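You operate a simulated robot arm through the tools that you are given. There is no shell and no other tool.

Carry out the task below with a simulated robot arm. There is one attempt and no reset: what you move stays moved.

## Task
Shut the bath down and lay both docked tubes on the grey board.
Fine: orange heat knob on 20, pump and power off before a tube comes out.

The check looks at the end state, three seconds after you hand in, the way a careful person would. Anything else that was tipped, shoved, dropped, spilled or broken makes it a failure.

## Robot
A 7-joint arm with a two-finger gripper, on a carriage that runs on a rail from [0.484, -0.001] to [-1.896, 0.004] (x, y) and turns from -178 to 154 degrees about z. Base frame: it is fixed where the carriage stands at the start and does not move with it; the origin is on the floor, on the carriage's upright axis, x ahead of it, y to its left, z up. Lengths are in m, angles in degrees, forces in N, time in s.
It reaches about 1.269 m from its shoulder. Its first joint turns from -149.0 to 149.0 degrees. Places, roughly: bath drain knob [0.8, -0.8, 1]; bath heat knob [0.8, -0.5, 1]; bath lid (36x27x9 cm) [1.1, -0.6, 1.1]; bath power switch [0.9, -0.4, 1]; bath pump switch [0.9, -0.5, 1]; blue water key [0.8, -0.6, 1]; green-grip black tube (16x3x3 cm) [1, -0.3, 0.9]; grey board [1, 0, 0.9]; purple-grip black tube (16x3x3 cm) [1, 0, 0.9]; steel bath unit [1.2, -0.6, 1.2]; yellow-grip black tube (16x3x3 cm) [1, -0.2, 0.9]. Payload 2.45 kg.
Tool frame: the origin (TCP) lies between the finger pads and is the grasp point; the fingertips stand 0.026 m ahead of it; z points along the fingers, y is the line along which they close. The gripper opens to 0.096 m; its body begins 0.069 m behind the TCP.
Orientation is told as [roll, pitch, yaw] about the base's x, y, z axes, in that order, counted from this pose: with the fingers straight down and closing along the base's y, the tool's x points along the base's -x, its y along +y and its z along -z.

## Interface
- The arm moves only by the tool servo_tool. Its arguments are lists of equal length, an entry for each row: "delta_pos": the shift along the base's x, y, z in m, a list of three; "angular": the turn, a rotation vector about the base's x, y, z in degrees, a list of three; "claw": the closure in counts, from 0 (fully open) to 255 (shut). In form: {"delta_pos": [[dx, dy, dz], ...], "angular": [[rx, ry, rz], ...], "claw": [claw, ...]}. A call has 1 to 20 rows; each row shifts and turns the commanded pose from where the row before left it. Each row takes 0.2 s and may step no farther than 0.05 m and 8.6 degrees from the row before; otherwise, or with a gripper value out of range, the whole call is refused. Where a pose cannot be reached the arm comes as near as it can. A force on the tool above 40 N (or 10 N above the force at the start of the call, whichever is more), or a blocked arm, ends the call early, and 0.2 s more pass. Each finger travels about 0.0799 m/s and halts on what it meets, pressing with about 36 N; the grip force reading is that of the motor and also rises with nothing between the fingers. The clock runs only during rows and for 0.2 s after the last one: add rows that do not move to give the fingers time. It gives the time, the measured TCP pose, the force on the tool (base axes), the opening and the grip force at its end, in the units of the frame above (readings bear some noise), with the torque about the TCP (base axes, N m) and any sound that the robot's microphone picked up, and new pictures: "pictures" is both (left out), scene, wrist or none.
- Cameras (640 x 400 px; columns grow to the right, rows downward): "scene" is now at [0.0267, 0.1522, 1.6291]; the picture's right is [-0.36, -0.93, 0.00], its down [-0.56, 0.22, -0.80] and it looks along [0.74, -0.29, -0.60] (base axes); focal length 282 px, centre (320, 200). "wrist" rides on the gripper at [0.082, 0.003, -0.098] in the tool frame; the picture's right is [-0.04, 1.00, 0.00], its down [-0.73, -0.03, -0.68] and it looks along [-0.68, -0.03, 0.73] (tool axes); focal length 256 px, centre (320, 200). There is no depth. A picture from a camera that has moved, and an enlarged one, comes with that camera's place and axes in the base frame and with its lens. The place of the scene camera against the robot may be out by one fixed shift of up to 0.025 m in any direction.
- slide_trunk(by): slides the trunk up (or, below 0, down) by that many m; the arm and the scene camera ride with it, the base frame stays. It gives what a move gives, with no picture.
- drive_base(legs): drives the robot by 1 to 6 legs, each [ahead, left, turn to the left] in m, m and degrees, along the robot's own axes; the way and the turn of a leg run together, so that a leg with both is an arc; at most 1.5 m and 180 degrees a leg. The arm and the cameras ride along, it lands a little off, and it stops where it bumps. It keeps to its track: a leg is cut to what the track allows. It gives what a move gives, and a new picture of the scene camera.
- pan_tilt(pan, tilt): turns the head with the scene camera to pan (to the left, within 155 degrees either way) and tilt (down, from -29 to 69), counted from straight ahead of the robot. It gives what a move gives, and a new picture of the scene camera.
- zoom(camera, box): a new picture of the part [left, top, right, bottom] of that camera's present view, enlarged. It takes no simulated time.
- sign_off(): hands the job in; it is judged then, once.

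Nothing tells you exact positions but the pictures and the camera data. Unless the task says otherwise, let go and move clear before handing in.

The tools are called by a JSON object that holds its "method" and its "body". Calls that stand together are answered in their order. servo_tool: Moves the arm, as the interface text tells. Its arguments: {"type":"object","properties":{"delta_pos":{"type":"array","items":{"type":"array","items":{"type":"number"}}},"angular":{"type":"array","items":{"type":"array","items":{"type":"number"}}},"claw":{"type":"array","items":{"type":"number"}},"pictures":{"type":"string","enum":["both","scene","wrist","none"]}},"required":["delta_pos","angular","claw"]} The other tools are called the same way: slide_trunk (by) moves the trunk up or down; drive_base (legs) drives the base; pan_tilt (pan, tilt) turns the head that bears the scene camera; zoom (camera, box) takes an enlarged picture of a part of a camera's view; sign_off () hands the job in.

At the start:

```text
time_s: 0.0
ee_pos: [0.759, -0.0566, 1.1453]
tcp_rot: [-0.1, 0.0, 0.1]
contact_force: [0.3, 0.0, 0.0]
wrist_torque: [0.02, 0.0, 0.01]
width: 0.096
grasp_force: 0.0
trunk travel left (down, up): [-0.625, 0.085]
robot x, y, heading: [0.0001, -0.0035, 0.2]
head pan, tilt (commanded): [-21.3, 37.0]
```

scene: 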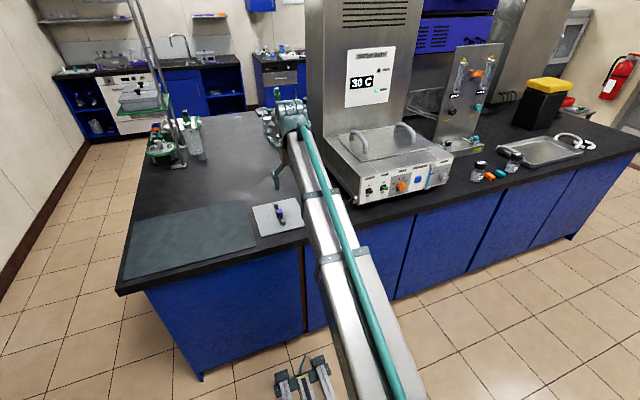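
wrist: 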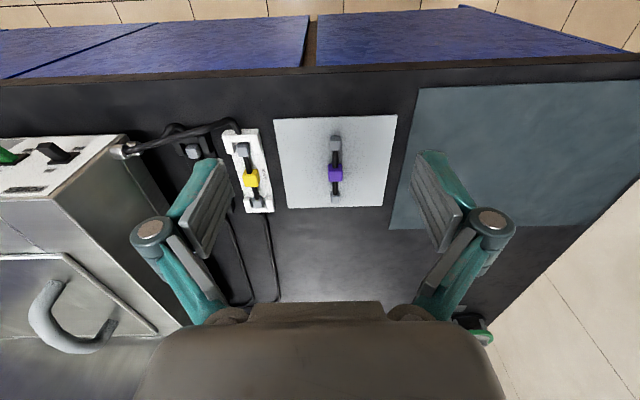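

I see a steel bath unit on the right with a front panel, a light grey board with the purple-grip tube on it, and a yellow-grip tube in a white dock beside it. First I'll look closer at the panel, the docks and the board before moving anything.

{"method": "zoom", "body": {"camera": "scene", "box": [320, 100, 480, 220]}}

{"method": "zoom", "body": {"camera": "wrist", "box": [100, 80, 420, 280]}}

{"method": "zoom", "body": {"camera": "scene", "box": [320, 20, 480, 140]}}

```text
3.33 times, centred on (400, 160) of scene
camera zoom: at [0.0267, 0.1522, 1.6291], right [-0.36, -0.93, 0.0], down [-0.56, 0.22, -0.8], along [0.74, -0.29, -0.6], focal length 941 px, centre (53, 333)
```

zoom: 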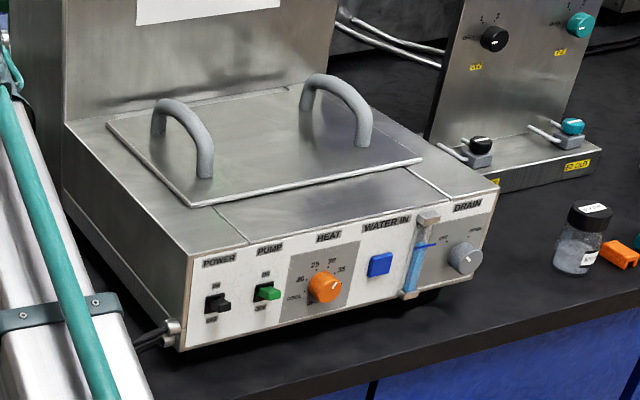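

```text
2.00 times, centred on (260, 180) of wrist
camera zoom: at [0.6772, -0.0536, 1.2442], right [0.04, 1.0, 0.0], down [0.73, -0.03, 0.68], along [0.68, -0.03, -0.73], focal length 512 px, centre (440, 240)
```

zoom: 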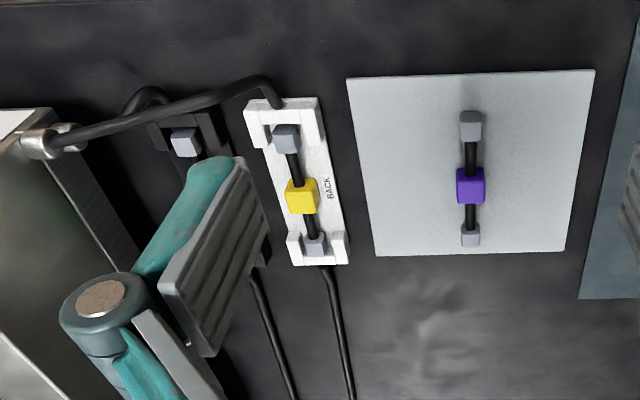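

```text
3.33 times, centred on (400, 80) of scene
camera zoom: at [0.0267, 0.1522, 1.6291], right [-0.36, -0.93, 0.0], down [-0.56, 0.22, -0.8], along [0.74, -0.29, -0.6], focal length 941 px, centre (53, 600)
```

zoom: 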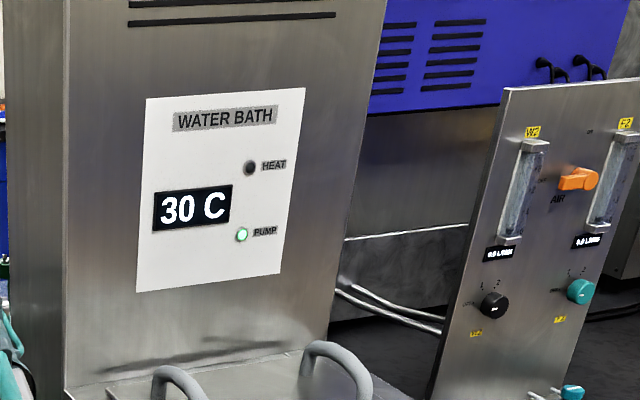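

The bath panel has power, pump, heat, water-in and drain from left to right, with the display at 30 C. I'll zoom in harder on each control to read the marks.

{"method": "zoom", "body": {"camera": "scene", "box": [366, 160, 414, 190]}}

{"method": "zoom", "body": {"camera": "scene", "box": [388, 155, 420, 185]}}

{"method": "zoom", "body": {"camera": "wrist", "box": [0, 120, 160, 220]}}

{"method": "zoom", "body": {"camera": "scene", "box": [410, 140, 458, 190]}}

```text
13.33 times, centred on (390, 175) of scene
camera zoom: at [0.0267, 0.1522, 1.6291], right [-0.36, -0.93, 0.0], down [-0.56, 0.22, -0.8], along [0.74, -0.29, -0.6], focal length 3764 px, centre (-613, 533)
```

zoom: 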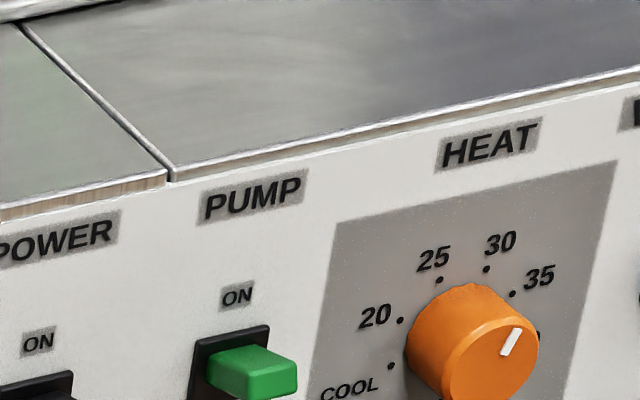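

```text
13.33 times, centred on (404, 170) of scene
camera zoom: at [0.0267, 0.1522, 1.6291], right [-0.36, -0.93, 0.0], down [-0.56, 0.22, -0.8], along [0.74, -0.29, -0.6], focal length 3764 px, centre (-800, 600)
```

zoom: 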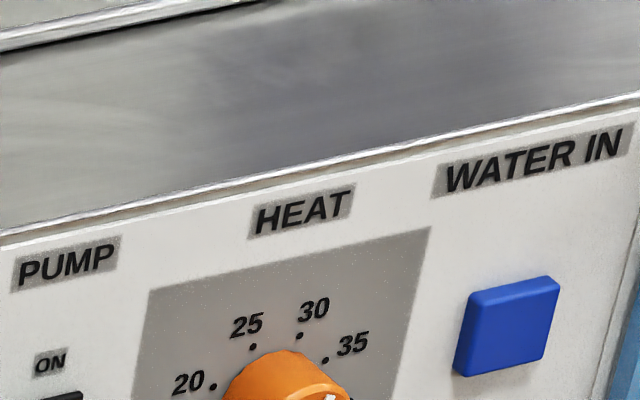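

```text
4.00 times, centred on (80, 170) of wrist
camera zoom: at [0.6772, -0.0536, 1.2442], right [0.04, 1.0, 0.0], down [0.73, -0.03, 0.68], along [0.68, -0.03, -0.73], focal length 1024 px, centre (1280, 320)
```

zoom: 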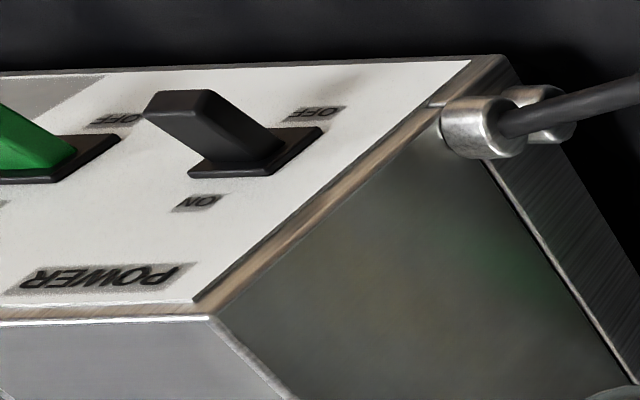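

```text
8.00 times, centred on (434, 165) of scene
camera zoom: at [0.0267, 0.1522, 1.6291], right [-0.36, -0.93, 0.0], down [-0.56, 0.22, -0.8], along [0.74, -0.29, -0.6], focal length 2258 px, centre (-592, 480)
```

zoom: 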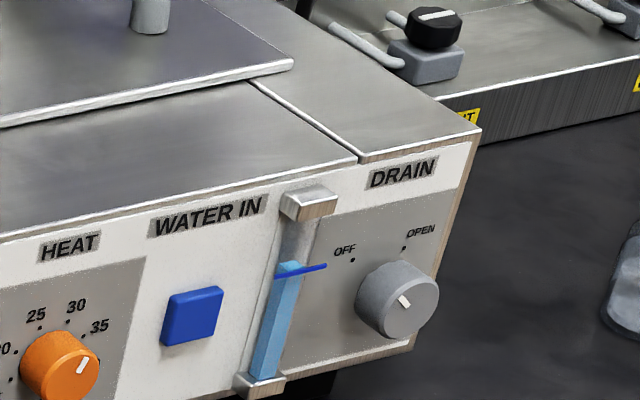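

The heat dial reads COOL, 20, 25, 30, 35 (and a hidden mark), clockwise. I'll look straight at the knob and the switches.

{"method": "zoom", "body": {"camera": "scene", "box": [388, 168, 420, 200]}}

{"method": "zoom", "body": {"camera": "scene", "box": [366, 165, 398, 205]}}

{"method": "zoom", "body": {"camera": "scene", "box": [240, 80, 340, 240]}}

{"method": "pan_tilt", "body": {"pan": -15, "tilt": 45}}

```text
12.50 times, centred on (404, 184) of scene
camera zoom: at [0.0267, 0.1522, 1.6291], right [-0.36, -0.93, 0.0], down [-0.56, 0.22, -0.8], along [0.74, -0.29, -0.6], focal length 3529 px, centre (-730, 400)
```

zoom: 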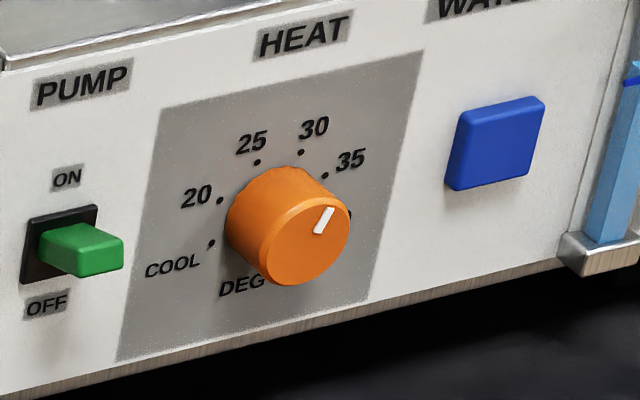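

```text
10.00 times, centred on (382, 185) of scene
camera zoom: at [0.0267, 0.1522, 1.6291], right [-0.36, -0.93, 0.0], down [-0.56, 0.22, -0.8], along [0.74, -0.29, -0.6], focal length 2823 px, centre (-300, 350)
```

zoom: 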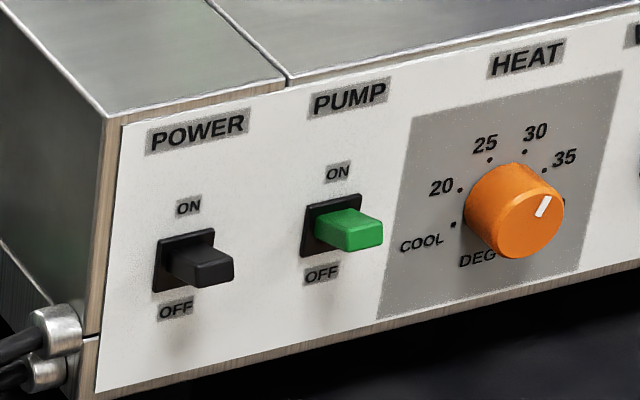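

```text
2.50 times, centred on (290, 160) of scene
camera zoom: at [0.0267, 0.1522, 1.6291], right [-0.36, -0.93, 0.0], down [-0.56, 0.22, -0.8], along [0.74, -0.29, -0.6], focal length 706 px, centre (395, 300)
```

zoom: 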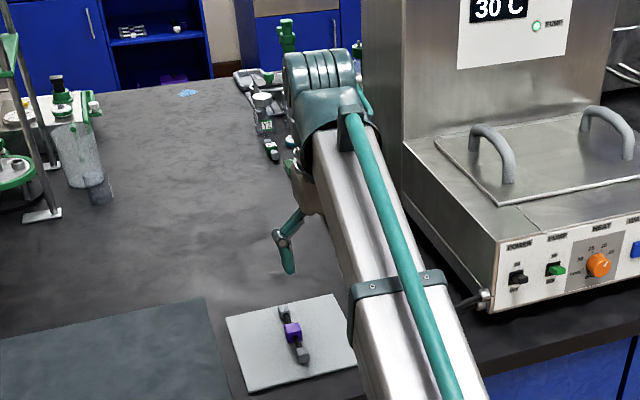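

```text
time_s: 0.7
ee_pos: [0.7585, -0.057, 1.1463]
tcp_rot: [0.0, 0.0, 0.0]
contact_force: [-0.8, 0.0, 0.4]
wrist_torque: [0.02, -0.02, 0.01]
width: 0.0962
grasp_force: 0.0
trunk travel left (down, up): [-0.625, 0.085]
robot x, y, heading: [-0.0002, -0.0039, 0.1]
head pan, tilt (commanded): [-15.0, 45.0]
camera scene: at [0.0244, 0.1628, 1.6174], right [-0.26, -0.97, 0.0], down [-0.68, 0.18, -0.71], along [0.68, -0.18, -0.71], focal length 282 px, centre (320, 200)
```

scene: 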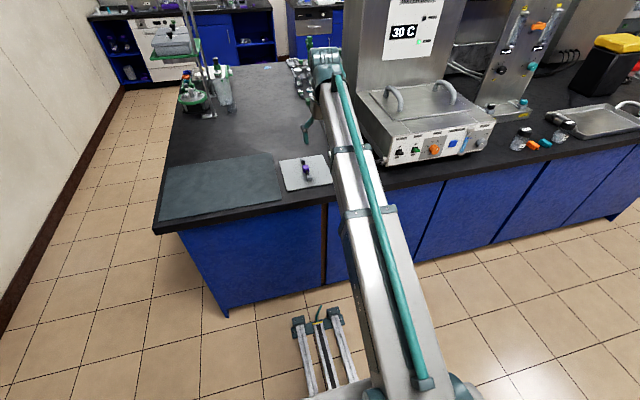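

The panel appears to face the robot with a slight lean back, with the power switch near (0.84, -0.39, 0.96). I'll move the tool back off the bench and in front of the panel, to look at it with the wrist camera.

{"method": "servo_tool", "body": {"delta_pos": [[-0.03, 0, 0], [-0.03, -0.02, 0], [-0.03, -0.03, 0], [-0.03, -0.03, 0], [-0.03, -0.03, 0], [-0.03, -0.03, 0], [-0.02, -0.04, 0], [-0.02, -0.04, 0], [-0.02, -0.04, 0], [-0.02, -0.04, 0], [0, -0.045, 0], [0, -0.045, 0], [0, -0.045, 0], [0, -0.045, 0]], "angular": [[0, 0, 0], [0, 0, 0], [0, 0, 0], [0, 0, 0], [0, 0, 0], [0, 0, 0], [0, 0, 0], [0, 0, 0], [0, 0, 0], [0, 0, 0], [0, 0, 0], [0, 0, 0], [0, 0, 0], [0, 0, 0]], "claw": [0, 0, 0, 0, 0, 0, 0, 0, 0, 0, 0, 0, 0, 0]}}

```text
time_s: 3.7
ee_pos: [0.5005, -0.5385, 1.1444]
tcp_rot: [-0.1, 0.0, 0.1]
contact_force: [-0.1, 0.5, 0.8]
wrist_torque: [-0.01, 0.0, -0.02]
width: 0.0961
grasp_force: 0.0
trunk travel left (down, up): [-0.625, 0.085]
robot x, y, heading: [0.0, -0.0031, 0.2]
head pan, tilt (commanded): [-15.0, 45.0]
camera scene: at [0.0245, 0.1624, 1.6174], right [-0.26, -0.97, 0.0], down [-0.68, 0.18, -0.71], along [0.68, -0.18, -0.71], focal length 282 px, centre (320, 200)
camera wrist: at [0.4186, -0.5356, 1.2429], right [0.04, 1.0, 0.0], down [0.73, -0.03, 0.68], along [0.68, -0.03, -0.73], focal length 256 px, centre (320, 200)
```

scene: 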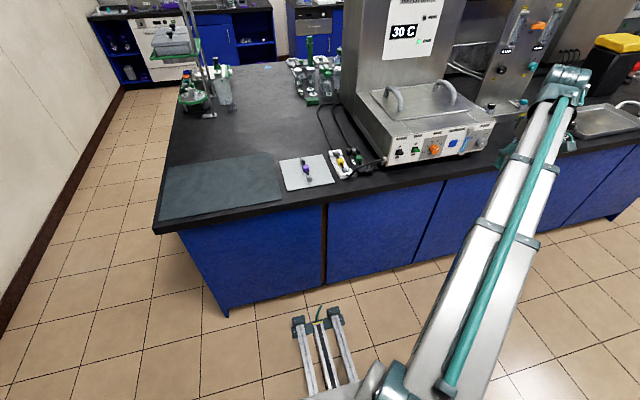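
wrist: 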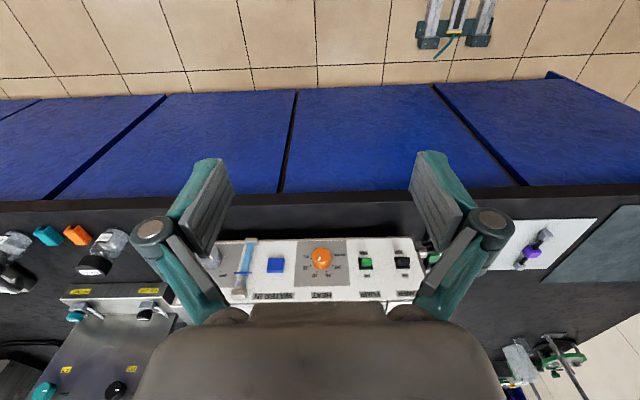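

The wrist camera now sees the panel face-on (upside down), and the scene camera has a clear view of the docks. I'll enlarge both to measure positions.

{"method": "zoom", "body": {"camera": "wrist", "box": [220, 220, 440, 320]}}

{"method": "zoom", "body": {"camera": "wrist", "box": [290, 235, 354, 275]}}

{"method": "zoom", "body": {"camera": "scene", "box": [270, 130, 400, 210]}}

{"method": "zoom", "body": {"camera": "scene", "box": [380, 120, 500, 180]}}

```text
2.91 times, centred on (330, 270) of wrist
camera zoom: at [0.4186, -0.5356, 1.2429], right [0.04, 1.0, 0.0], down [0.73, -0.03, 0.68], along [0.68, -0.03, -0.73], focal length 745 px, centre (291, -4)
```

zoom: 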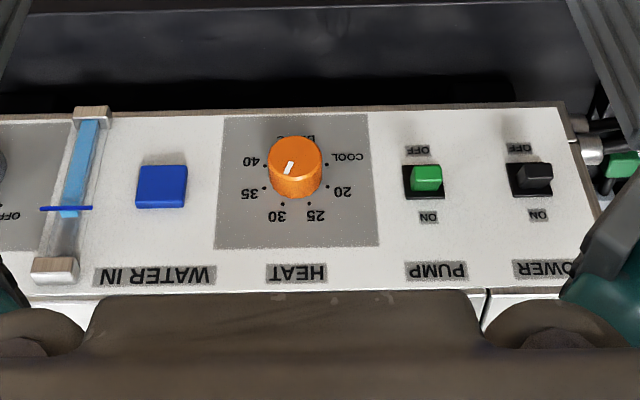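

```text
10.00 times, centred on (322, 255) of wrist
camera zoom: at [0.4186, -0.5356, 1.2429], right [0.04, 1.0, 0.0], down [0.73, -0.03, 0.68], along [0.68, -0.03, -0.73], focal length 2560 px, centre (300, -350)
```

zoom: 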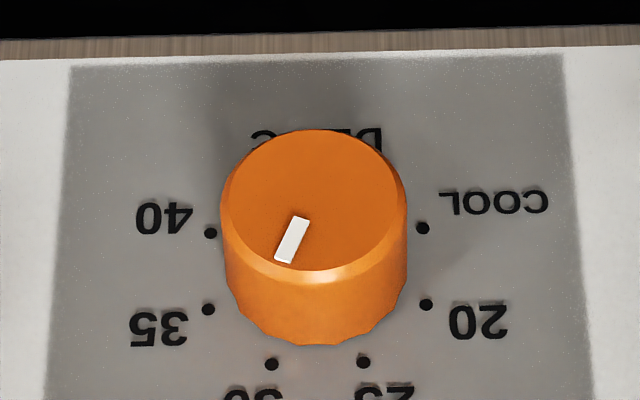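

```text
4.92 times, centred on (335, 170) of scene
camera zoom: at [0.0245, 0.1624, 1.6174], right [-0.26, -0.97, 0.0], down [-0.68, 0.18, -0.71], along [0.68, -0.18, -0.71], focal length 1390 px, centre (246, 348)
```

zoom: 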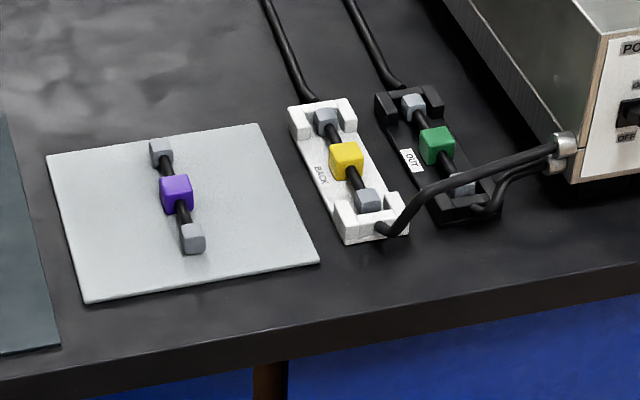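

```text
5.33 times, centred on (440, 150) of scene
camera zoom: at [0.0245, 0.1624, 1.6174], right [-0.26, -0.97, 0.0], down [-0.68, 0.18, -0.71], along [0.68, -0.18, -0.71], focal length 1506 px, centre (-320, 467)
```

zoom: 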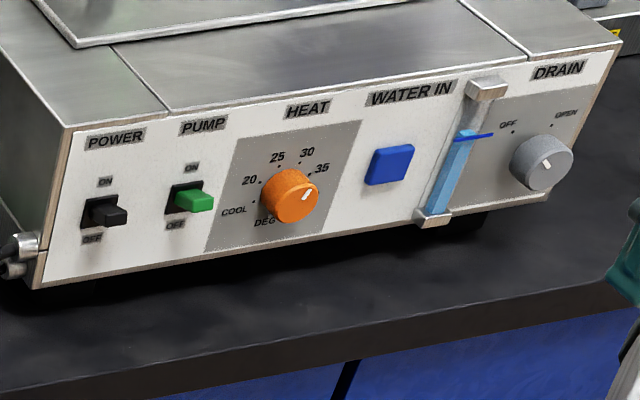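

The panel faces almost straight along -x: knob cap near (0.846, -0.551, 0.946), with the pointer on 30, so it needs a 90° counter-clockwise turn to reach 20. Next I'll swing the fingers to point forward in free space in front of the bench, and check the wrist can roll.

{"method": "servo_tool", "body": {"delta_pos": [[0, 0, 0.005], [0, 0, 0.005], [0, 0, 0.005], [0, 0, 0.005], [0, 0, 0.005], [0, 0, 0.005], [0, 0, 0.005], [0, 0, 0.005], [0, 0, 0.005], [0, 0, 0.005], [0, 0, 0.005]], "angular": [[0, -8.18, 0], [0, -8.18, 0], [0, -8.18, 0], [0, -8.18, 0], [0, -8.18, 0], [0, -8.18, 0], [0, -8.18, 0], [0, -8.18, 0], [0, -8.18, 0], [0, -8.18, 0], [0, -8.18, 0]], "claw": [0, 0, 0, 0, 0, 0, 0, 0, 0, 0, 0]}}

```text
time_s: 6.1
ee_pos: [0.499, -0.5371, 1.2009]
tcp_rot: [-164.3, -89.9, 164.2]
contact_force: [-0.6, 0.2, 0.5]
wrist_torque: [0.02, -0.01, -0.02]
width: 0.0961
grasp_force: 0.1
trunk travel left (down, up): [-0.625, 0.085]
robot x, y, heading: [0.0013, -0.0001, -0.1]
head pan, tilt (commanded): [-15.0, 45.0]
camera scene: at [0.0244, 0.1628, 1.6174], right [-0.26, -0.97, 0.0], down [-0.68, 0.18, -0.71], along [0.68, -0.18, -0.71], focal length 282 px, centre (320, 200)
camera wrist: at [0.4004, -0.5338, 1.1191], right [0.0, 1.0, 0.04], down [-0.68, -0.03, 0.73], along [0.73, -0.03, 0.68], focal length 256 px, centre (320, 200)
```

scene: 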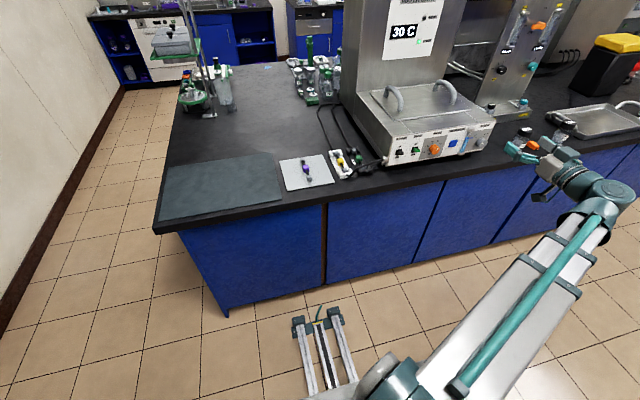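
wrist: 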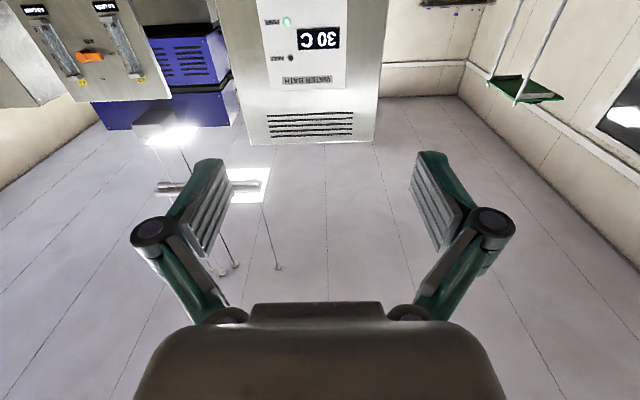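

Fingers now point at the bath. I'll roll the wrist about the forward axis to bring the camera round to the top.

{"method": "servo_tool", "body": {"delta_pos": [[0, 0, 0], [0, 0, 0], [0, 0, 0], [0, 0, 0], [0, 0, 0], [0, 0, 0], [0, 0, 0], [0, 0, 0], [0, 0, 0], [0, 0, 0], [0, 0, 0]], "angular": [[-8.18, 0, 0], [-8.18, 0, 0], [-8.18, 0, 0], [-8.18, 0, 0], [-8.18, 0, 0], [-8.18, 0, 0], [-8.18, 0, 0], [-8.18, 0, 0], [-8.18, 0, 0], [-8.18, 0, 0], [-8.18, 0, 0]], "claw": [0, 0, 0, 0, 0, 0, 0, 0, 0, 0, 0]}}

{"method": "servo_tool", "body": {"delta_pos": [[0, 0, 0], [0, 0, 0], [0, 0, 0], [0, 0, 0], [0, 0, 0], [0, 0, 0], [0, 0, 0], [0, 0, 0], [0, 0, 0], [0, 0, 0], [0, 0, 0]], "angular": [[-8.18, 0, 0], [-8.18, 0, 0], [-8.18, 0, 0], [-8.18, 0, 0], [-8.18, 0, 0], [-8.18, 0, 0], [-8.18, 0, 0], [-8.18, 0, 0], [-8.18, 0, 0], [-8.18, 0, 0], [-8.18, 0, 0]], "claw": [0, 0, 0, 0, 0, 0, 0, 0, 0, 0, 0]}}

```text
time_s: 8.5
ee_pos: [0.4986, -0.5364, 1.2012]
tcp_rot: [-90.0, 0.2, 90.1]
contact_force: [0.9, 0.3, 0.4]
wrist_torque: [0.01, 0.0, 0.01]
width: 0.096
grasp_force: 0.0
trunk travel left (down, up): [-0.625, 0.085]
robot x, y, heading: [-0.0008, 0.0001, 0.2]
head pan, tilt (commanded): [-15.0, 45.0]
camera scene: at [0.0243, 0.1628, 1.6174], right [-0.26, -0.97, 0.0], down [-0.68, 0.18, -0.71], along [0.68, -0.18, -0.71], focal length 282 px, centre (320, 200)
camera wrist: at [0.4004, -0.6182, 1.1978], right [0.0, 0.04, -1.0], down [-0.68, 0.73, 0.03], along [0.73, 0.68, 0.03], focal length 256 px, centre (320, 200)
```

scene: 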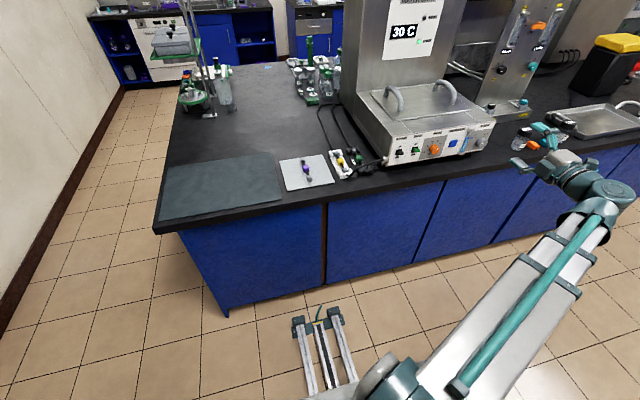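
wrist: 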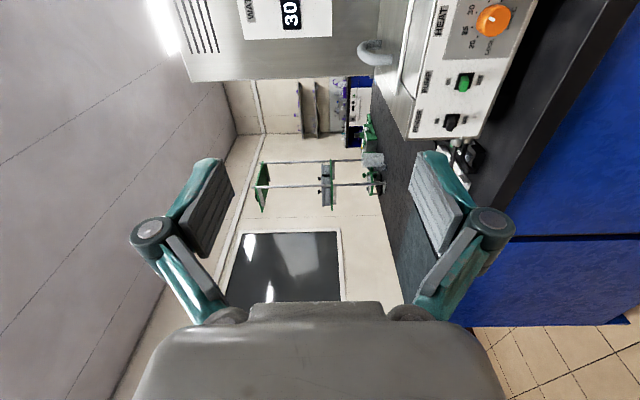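

```text
time_s: 10.9
ee_pos: [0.5335, -0.4014, 1.434]
tcp_rot: [-81.2, 42.0, 86.4]
contact_force: [0.0, -0.3, 1.0]
wrist_torque: [-0.01, 0.0, -0.03]
width: 0.0964
grasp_force: 0.2
out of reach, approached as far as the arm can: row 1, 2, 3, 4, 5, 6, 7, 8, 9, 10, 11
trunk travel left (down, up): [-0.625, 0.085]
robot x, y, heading: [0.0046, 0.0001, -0.2]
head pan, tilt (commanded): [-15.0, 45.0]
camera scene: at [0.0245, 0.1636, 1.6172], right [-0.26, -0.97, 0.0], down [-0.68, 0.18, -0.71], along [0.68, -0.18, -0.71], focal length 282 px, centre (320, 200)
camera wrist: at [0.4329, -0.448, 1.4975], right [-0.19, -0.62, -0.76], down [-0.62, 0.68, -0.39], along [0.76, 0.4, -0.52], focal length 256 px, centre (320, 200)
```

scene: 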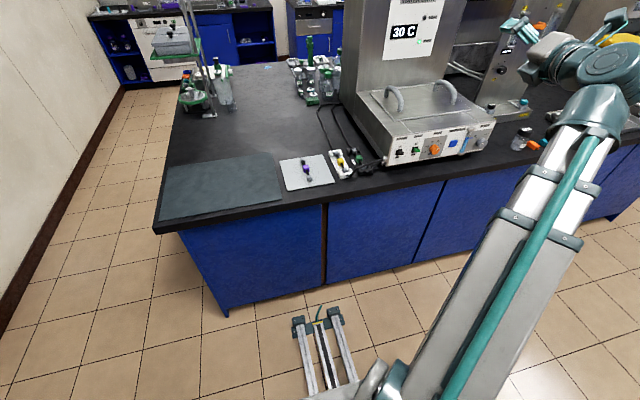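
wrist: 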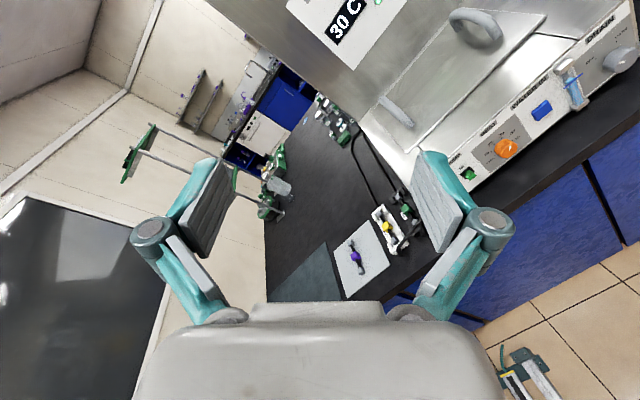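

The wrist can't roll past the sideways position, so the last half of that turn was out of reach. I'll roll back and check where the commanded pose ends up.

{"method": "servo_tool", "body": {"delta_pos": [[0, 0, 0], [0, 0, 0], [0, 0, 0], [0, 0, 0], [0, 0, 0], [0, 0, 0], [0, 0, 0], [0, 0, 0], [0, 0, 0], [0, 0, 0], [0, 0, 0]], "angular": [[8.18, 0, 0], [8.18, 0, 0], [8.18, 0, 0], [8.18, 0, 0], [8.18, 0, 0], [8.18, 0, 0], [8.18, 0, 0], [8.18, 0, 0], [8.18, 0, 0], [8.18, 0, 0], [8.18, 0, 0]], "claw": [0, 0, 0, 0, 0, 0, 0, 0, 0, 0, 0]}}

```text
time_s: 13.3
ee_pos: [0.5331, -0.4024, 1.434]
tcp_rot: [-78.2, -46.5, 86.9]
contact_force: [-0.4, 0.5, -0.1]
wrist_torque: [0.02, 0.02, -0.01]
width: 0.0961
grasp_force: 0.0
trunk travel left (down, up): [-0.625, 0.085]
robot x, y, heading: [-0.005, 0.0023, 0.1]
head pan, tilt (commanded): [-15.0, 45.0]
camera scene: at [0.0243, 0.1628, 1.6174], right [-0.26, -0.97, 0.0], down [-0.68, 0.18, -0.71], along [0.68, -0.18, -0.71], focal length 282 px, centre (320, 200)
camera wrist: at [0.4327, -0.466, 1.3867], right [-0.16, 0.75, -0.64], down [-0.64, 0.42, 0.65], along [0.75, 0.52, 0.41], focal length 256 px, centre (320, 200)
```

scene: 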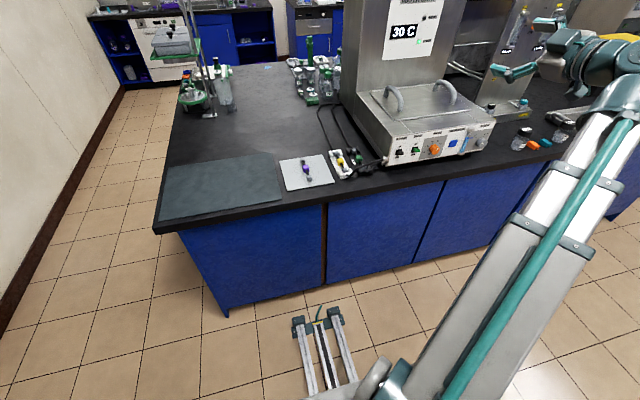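
wrist: 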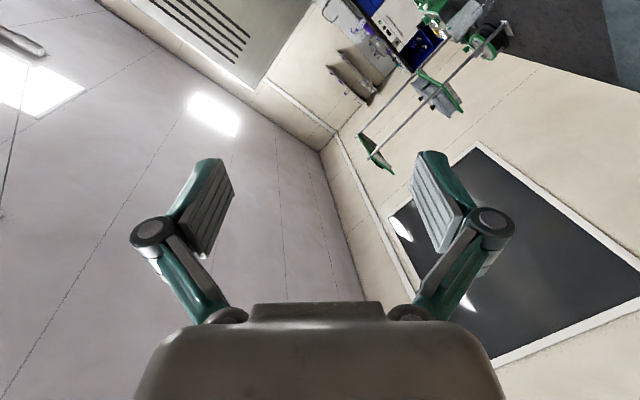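

The commanded pose follows the arm, so I just re-aim: fingers straight ahead, rolled 45° so the camera sits to the lower right, in front of the panel at a safe standoff.

{"method": "servo_tool", "body": {"delta_pos": [[0.0127, -0.0148, -0.0414], [0.0127, -0.0148, -0.0414], [0.0127, -0.0148, -0.0414], [0.0127, -0.0148, -0.0414], [0.0127, -0.0148, -0.0414], [0.0127, -0.0148, -0.0414], [0.0127, -0.0148, -0.0414], [0.0127, -0.0148, -0.0414], [0.0127, -0.0148, -0.0414], [0.0127, -0.0148, -0.0414]], "angular": [[-0.19, -0.81, -0.54], [-0.19, -0.81, -0.54], [-0.19, -0.81, -0.54], [-0.19, -0.81, -0.54], [-0.19, -0.81, -0.54], [-0.19, -0.81, -0.54], [-0.19, -0.81, -0.54], [-0.19, -0.81, -0.54], [-0.19, -0.81, -0.54], [-0.19, -0.81, -0.54]], "claw": [0, 0, 0, 0, 0, 0, 0, 0, 0, 0]}}

```text
time_s: 15.5
ee_pos: [0.6597, -0.5509, 1.0179]
tcp_rot: [-89.9, -44.8, 89.8]
contact_force: [0.2, -0.9, 0.1]
wrist_torque: [0.02, 0.0, -0.03]
width: 0.0963
grasp_force: 0.1
trunk travel left (down, up): [-0.625, 0.085]
robot x, y, heading: [-0.0009, -0.0018, 0.1]
head pan, tilt (commanded): [-15.0, 45.0]
camera scene: at [0.0247, 0.1625, 1.6174], right [-0.26, -0.97, 0.0], down [-0.68, 0.18, -0.71], along [0.68, -0.18, -0.71], focal length 282 px, centre (320, 200)
camera wrist: at [0.5617, -0.606, 0.9596], right [0.0, 0.73, -0.68], down [-0.68, 0.5, 0.54], along [0.74, 0.46, 0.49], focal length 256 px, centre (320, 200)
```

scene: 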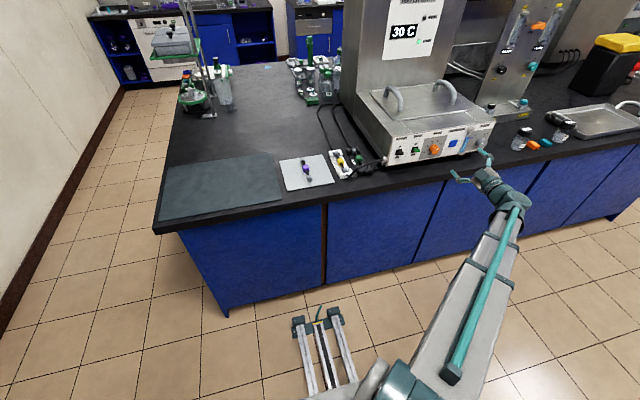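
wrist: 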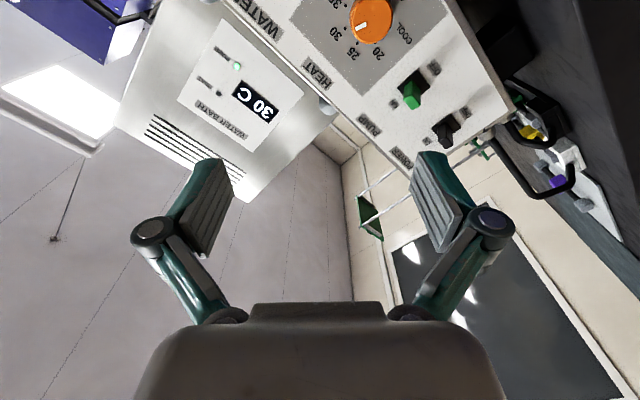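

Orientation is as commanded and the knob, pump and power switches are in the wrist view. I'll enlarge to triangulate them.

{"method": "zoom", "body": {"camera": "wrist", "box": [280, 0, 440, 100]}}

{"method": "zoom", "body": {"camera": "wrist", "box": [370, 50, 530, 150]}}

{"method": "zoom", "body": {"camera": "wrist", "box": [480, 60, 640, 260]}}

```text
4.00 times, centred on (360, 50) of wrist
camera zoom: at [0.5617, -0.606, 0.9596], right [0.0, 0.73, -0.68], down [-0.68, 0.5, 0.54], along [0.74, 0.46, 0.49], focal length 1024 px, centre (160, 800)
```

zoom: 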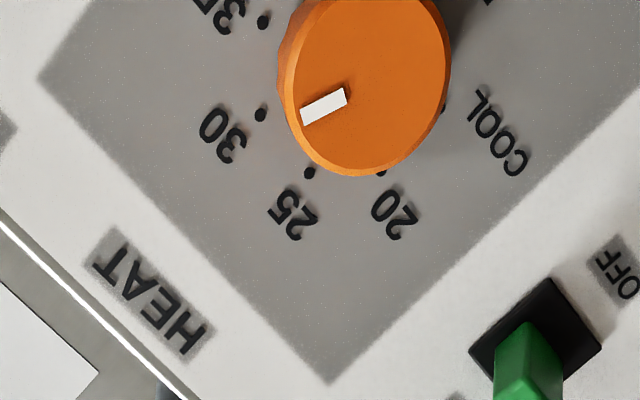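

```text
4.00 times, centred on (450, 100) of wrist
camera zoom: at [0.5617, -0.606, 0.9596], right [0.0, 0.73, -0.68], down [-0.68, 0.5, 0.54], along [0.74, 0.46, 0.49], focal length 1024 px, centre (-200, 600)
```

zoom: 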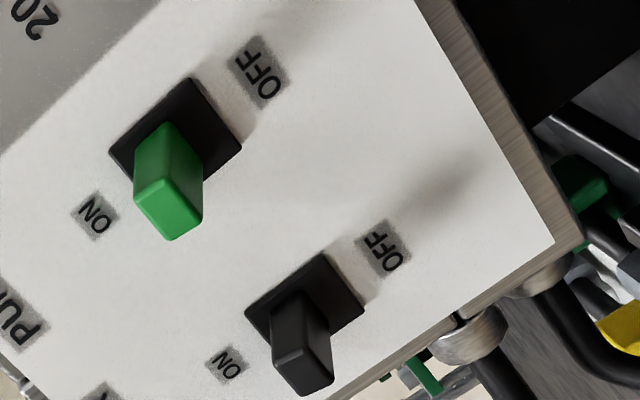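

```text
2.00 times, centred on (560, 160) of wrist
camera zoom: at [0.5617, -0.606, 0.9596], right [0.0, 0.73, -0.68], down [-0.68, 0.5, 0.54], along [0.74, 0.46, 0.49], focal length 512 px, centre (-160, 280)
```

zoom: 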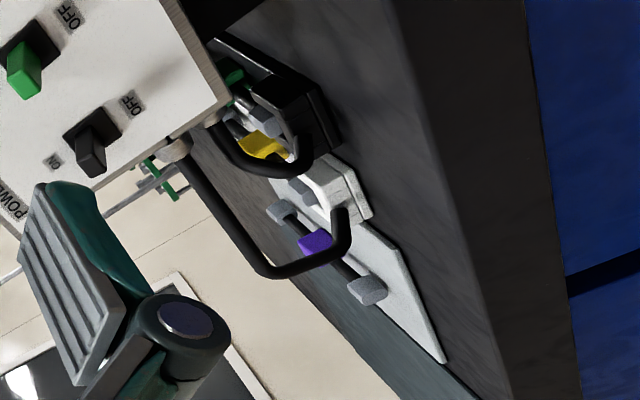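

Triangulating both wrist views puts the knob axis at about y -0.550, z 0.958, with its cap face at x 0.829 and the panel at x 0.850. The pump lever tip is near (0.831, -0.463, 0.974) and the power lever tip near (0.831, -0.397, 0.972). I'll line up in front of the knob with the gripper partly closed.

{"method": "servo_tool", "body": {"delta_pos": [[0.02, 0.0005, -0.02], [0.02, 0.0005, -0.02], [0.02, 0.0004, -0.02], [0.02, 0, 0], [0.02, 0, 0]], "angular": [[3.3, 0, 0], [3.3, 0, 0], [3.4, 0, 0], [0, 0, 0], [0, 0, 0]], "claw": [30, 60, 100, 100, 100]}}

```text
time_s: 16.7
ee_pos: [0.7609, -0.5473, 0.96]
tcp_rot: [-89.8, -54.7, 89.8]
contact_force: [-0.6, 0.6, 1.2]
wrist_torque: [0.0, 0.01, 0.0]
width: 0.0581
grasp_force: 0.0
trunk travel left (down, up): [-0.625, 0.085]
robot x, y, heading: [-0.0011, -0.0021, 0.1]
head pan, tilt (commanded): [-15.0, 45.0]
camera scene: at [0.0245, 0.1629, 1.6173], right [-0.26, -0.97, 0.0], down [-0.68, 0.18, -0.71], along [0.68, -0.18, -0.71], focal length 282 px, centre (320, 200)
camera wrist: at [0.6628, -0.5923, 0.8914], right [0.0, 0.84, -0.55], down [-0.68, 0.4, 0.62], along [0.74, 0.37, 0.57], focal length 256 px, centre (320, 200)
```

scene: 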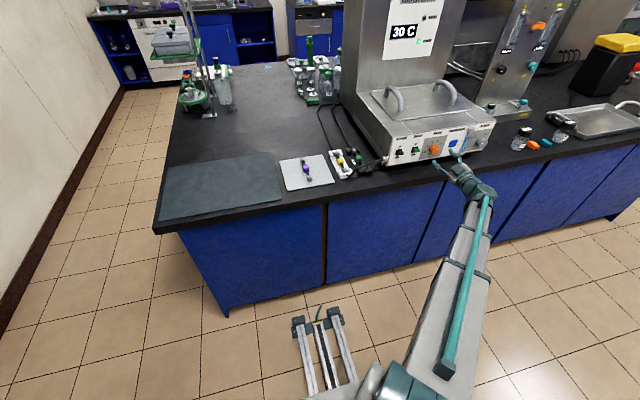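
wrist: 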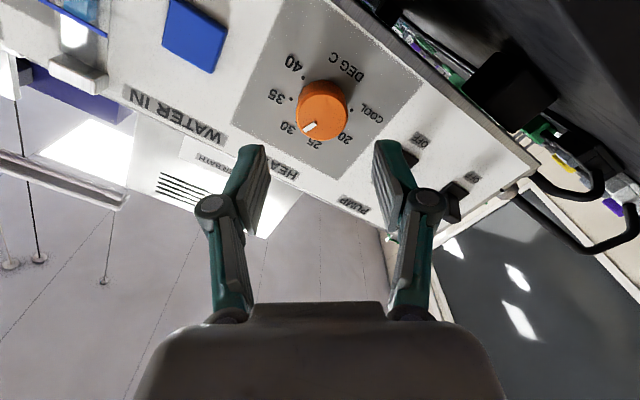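

The knob sits centred between the fingers. I'll enlarge to check alignment before closing in.

{"method": "zoom", "body": {"camera": "wrist", "box": [220, 40, 420, 165]}}

{"method": "zoom", "body": {"camera": "scene", "box": [400, 130, 500, 200]}}

```text
3.20 times, centred on (320, 102) of wrist
camera zoom: at [0.6628, -0.5923, 0.8914], right [0.0, 0.84, -0.55], down [-0.68, 0.4, 0.62], along [0.74, 0.37, 0.57], focal length 819 px, centre (320, 512)
```

zoom: 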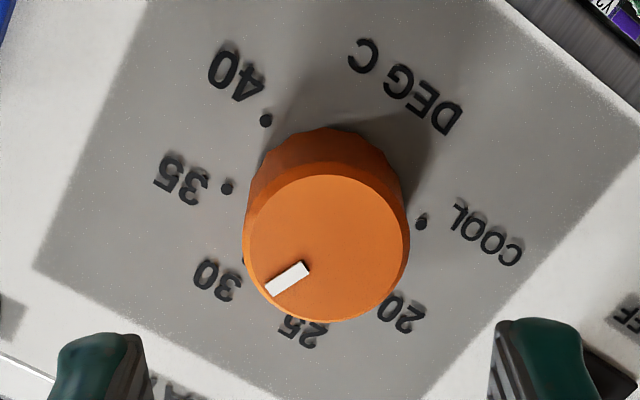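

```text
5.71 times, centred on (450, 165) of scene
camera zoom: at [0.0245, 0.1629, 1.6173], right [-0.26, -0.97, 0.0], down [-0.68, 0.18, -0.71], along [0.68, -0.18, -0.71], focal length 1613 px, centre (-423, 400)
```

zoom: 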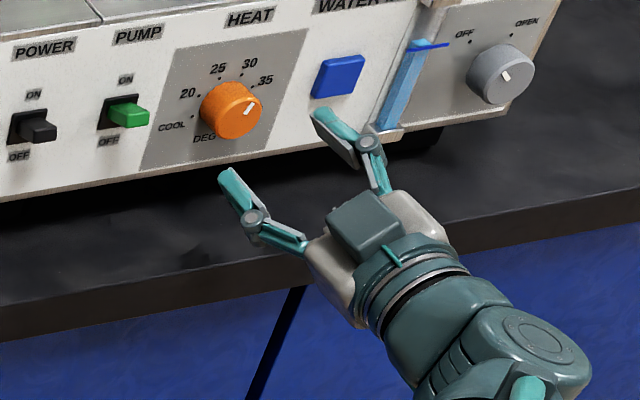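

Cap centre measures (y -0.549, z 0.957), about 2 mm off the tool axis. I'll correct and move in to the knob slowly.

{"method": "servo_tool", "body": {"delta_pos": [[0.015, -0.0015, -0.0025], [0.015, 0, 0], [0.01, 0, 0], [0.005, 0, 0], [0, 0, 0]], "angular": [[0, 0, 0], [0, 0, 0], [0, 0, 0], [0, 0, 0], [0, 0, 0]], "claw": [100, 100, 100, 100, 100]}}

```text
time_s: 17.9
ee_pos: [0.8069, -0.5508, 0.9578]
tcp_rot: [-89.7, -54.6, 89.6]
contact_force: [0.7, 0.1, 0.3]
wrist_torque: [0.01, 0.01, -0.01]
width: 0.0583
grasp_force: 0.0
trunk travel left (down, up): [-0.625, 0.085]
robot x, y, heading: [0.0014, 0.0004, -0.1]
head pan, tilt (commanded): [-15.0, 45.0]
camera scene: at [0.0243, 0.1629, 1.6174], right [-0.26, -0.97, 0.0], down [-0.68, 0.18, -0.71], along [0.68, -0.18, -0.71], focal length 282 px, centre (320, 200)
camera wrist: at [0.7075, -0.5951, 0.8897], right [0.0, 0.84, -0.55], down [-0.68, 0.4, 0.62], along [0.74, 0.37, 0.57], focal length 256 px, centre (320, 200)
```

scene: 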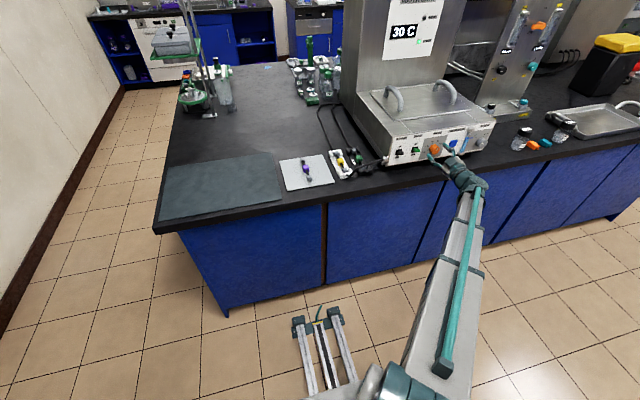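
wrist: 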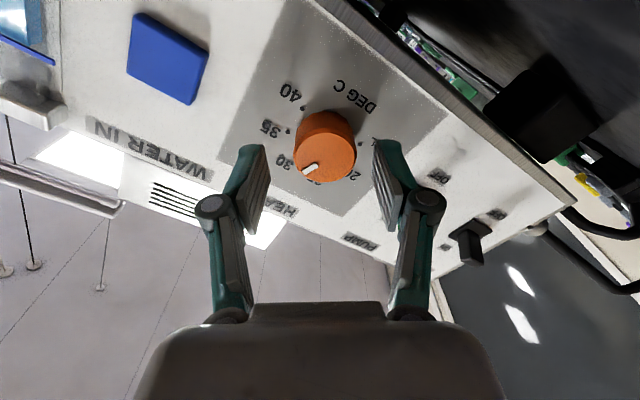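

The knob is centred and the tips just overlap its cap. I'll go 10 mm further and close gently on it.

{"method": "servo_tool", "body": {"delta_pos": [[0.005, 0, 0], [0.004, 0, 0], [0, 0, 0], [0, 0, 0], [0, 0, 0], [0, 0, 0]], "angular": [[0, 0, 0], [0, 0, 0], [0, 0, 0], [0, 0, 0], [0, 0, 0], [0, 0, 0]], "claw": [100, 100, 125, 150, 175, 180]}}

```text
time_s: 19.3
ee_pos: [0.8144, -0.5491, 0.9574]
tcp_rot: [-89.6, -54.6, 89.8]
contact_force: [-4.9, 10.5, -8.1]
wrist_torque: [-0.01, 0.26, 0.35]
width: 0.0373
grasp_force: 7.0
trunk travel left (down, up): [-0.625, 0.085]
robot x, y, heading: [-0.0004, 0.0007, -0.2]
head pan, tilt (commanded): [-15.0, 45.0]
camera scene: at [0.0248, 0.1633, 1.6172], right [-0.26, -0.97, 0.0], down [-0.68, 0.18, -0.71], along [0.68, -0.18, -0.71], focal length 282 px, centre (320, 200)
camera wrist: at [0.716, -0.5938, 0.8892], right [0.0, 0.84, -0.55], down [-0.68, 0.4, 0.62], along [0.74, 0.37, 0.57], focal length 256 px, centre (320, 200)
```

scene: 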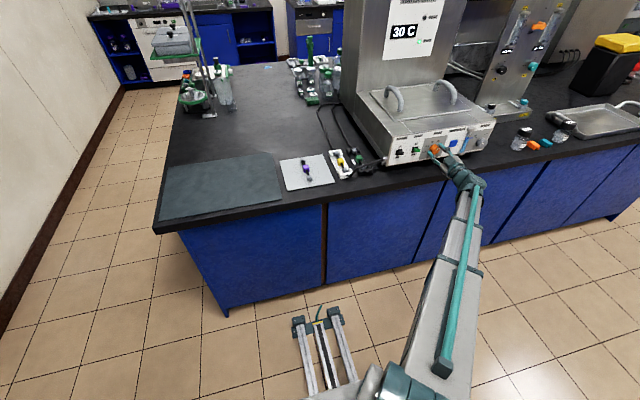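
wrist: 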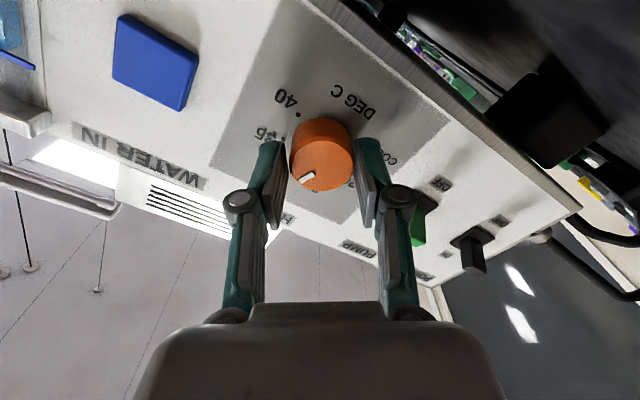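

The fingers hold the knob at 37 mm. There's some sideways force, so I'll nudge along the closing line to centre the grip, tighten, and check.

{"method": "servo_tool", "body": {"delta_pos": [[0, 0.0009, -0.0006], [0, 0, 0], [0, 0, 0]], "angular": [[0, 0, 0], [0, 0, 0], [0, 0, 0]], "claw": [180, 190, 200], "pictures": "none"}}

```text
time_s: 20.1
ee_pos: [0.8142, -0.5487, 0.9571]
tcp_rot: [-89.4, -54.6, 89.6]
contact_force: [-6.2, 14.5, -14.1]
wrist_torque: [0.04, 0.21, 0.44]
width: 0.0354
grasp_force: 39.7
trunk travel left (down, up): [-0.625, 0.085]
robot x, y, heading: [-0.0011, 0.0007, -0.1]
head pan, tilt (commanded): [-15.0, 45.0]
```

The side force went up, so the offset is the other way or comes from the tighter grip. I'll nudge back and compare.

{"method": "servo_tool", "body": {"delta_pos": [[0, -0.001, 0.0007], [0, -0.001, 0.0007], [0, 0, 0]], "angular": [[0, 0, 0], [0, 0, 0], [0, 0, 0]], "claw": [200, 200, 200], "pictures": "wrist"}}

```text
time_s: 21.0
ee_pos: [0.8149, -0.5482, 0.9575]
tcp_rot: [-89.1, -54.5, 89.6]
contact_force: [2.6, 1.6, -3.7]
wrist_torque: [0.0, -0.17, 0.12]
width: 0.0351
grasp_force: 45.1
trunk travel left (down, up): [-0.625, 0.085]
robot x, y, heading: [-0.0007, -0.0003, 0.2]
head pan, tilt (commanded): [-15.0, 45.0]
stopped in row 3: the force on the tool passed its limit at 40 N (the readings are from after the stop); the commanded pose is now the measured one
camera wrist: at [0.7158, -0.5936, 0.889], right [-0.01, 0.84, -0.55], down [-0.68, 0.4, 0.62], along [0.74, 0.37, 0.56], focal length 256 px, centre (320, 200)
```

wrist: 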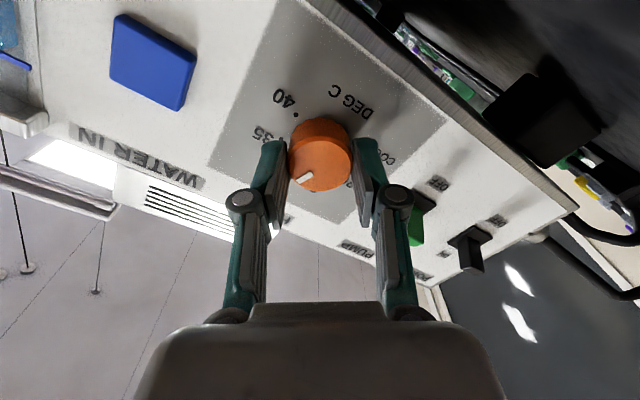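

After the auto-stop the commanded pose matches the measured one, and the side force is nearly zero, so the grip is centred. I'll start turning counter-clockwise in small steps.

{"method": "servo_tool", "body": {"delta_pos": [[0, 0, 0], [0, 0, 0], [0, 0, 0], [0, 0, 0]], "angular": [[-2.5, 0, 0], [-2.5, 0, 0], [-2.5, 0, 0], [-2.5, 0, 0]], "claw": [200, 200, 200, 200], "pictures": "wrist"}}

```text
time_s: 22.0
ee_pos: [0.8144, -0.5485, 0.9564]
tcp_rot: [-89.3, -44.4, 89.7]
contact_force: [3.4, 5.7, -5.4]
wrist_torque: [0.02, 0.95, -0.58]
width: 0.0352
grasp_force: 45.1
trunk travel left (down, up): [-0.625, 0.085]
robot x, y, heading: [0.0014, -0.0009, -0.2]
head pan, tilt (commanded): [-15.0, 45.0]
camera wrist: at [0.7159, -0.6044, 0.8977], right [-0.01, 0.73, -0.69], down [-0.68, 0.5, 0.54], along [0.74, 0.47, 0.49], focal length 256 px, centre (320, 200)
```

wrist: 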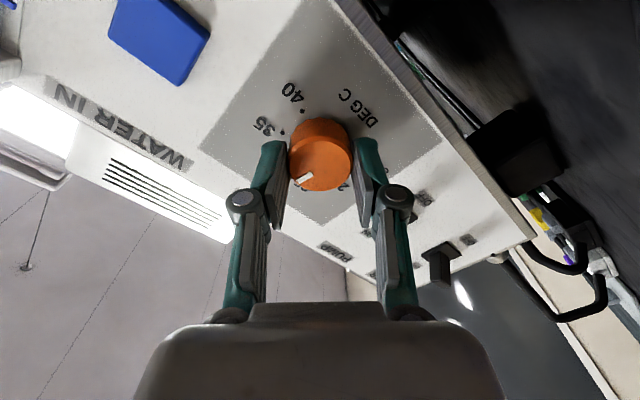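

The knob turns with the gripper. I'll continue to about the wrist's limit.

{"method": "servo_tool", "body": {"delta_pos": [[0, 0, 0], [0, 0, 0], [0, 0, 0], [0, 0, 0], [0, 0, 0], [0, 0, 0], [0, 0, 0], [0, 0, 0], [0, 0, 0], [0, 0, 0]], "angular": [[-4, 0, 0], [-4, 0, 0], [-4, 0, 0], [-4, 0, 0], [-4, 0, 0], [-4, 0, 0], [-4, 0, 0], [-4, 0, 0], [-4, 0, 0], [-4, 0, 0]], "claw": [200, 200, 200, 200, 200, 200, 200, 200, 200, 200]}}

```text
time_s: 23.4
ee_pos: [0.815, -0.5473, 0.9567]
tcp_rot: [-88.3, -22.5, 89.7]
contact_force: [4.5, -1.1, -8.0]
wrist_torque: [0.02, -0.68, 0.44]
width: 0.035
grasp_force: 45.0
out of reach, approached as far as the arm can: row 6
trunk travel left (down, up): [-0.625, 0.085]
robot x, y, heading: [0.0018, -0.0022, 0.2]
head pan, tilt (commanded): [-15.0, 45.0]
stopped in row 6: the force on the tool passed its limit at 46 N (the readings are from after the stop); the commanded pose is now the measured one
camera scene: at [0.0253, 0.1621, 1.6175], right [-0.26, -0.97, 0.0], down [-0.68, 0.18, -0.71], along [0.68, -0.18, -0.71], focal length 282 px, centre (320, 200)
camera wrist: at [0.7162, -0.6228, 0.9244], right [-0.03, 0.42, -0.91], down [-0.68, 0.66, 0.33], along [0.74, 0.62, 0.27], focal length 256 px, centre (320, 200)
```

scene: 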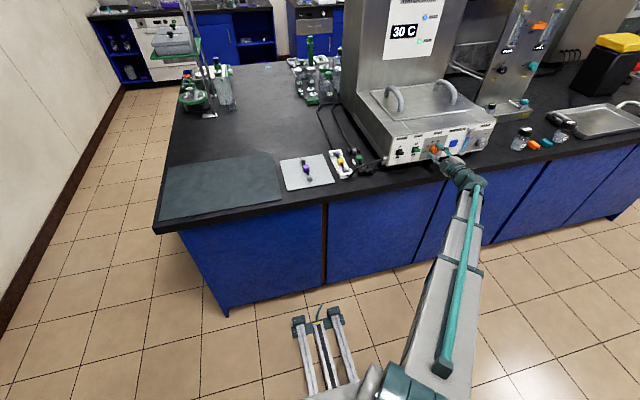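
wrist: 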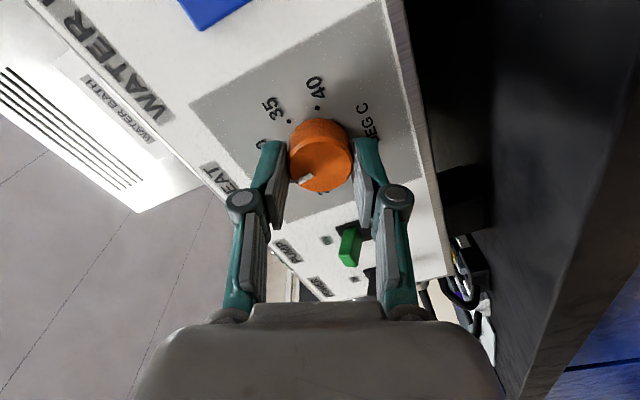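

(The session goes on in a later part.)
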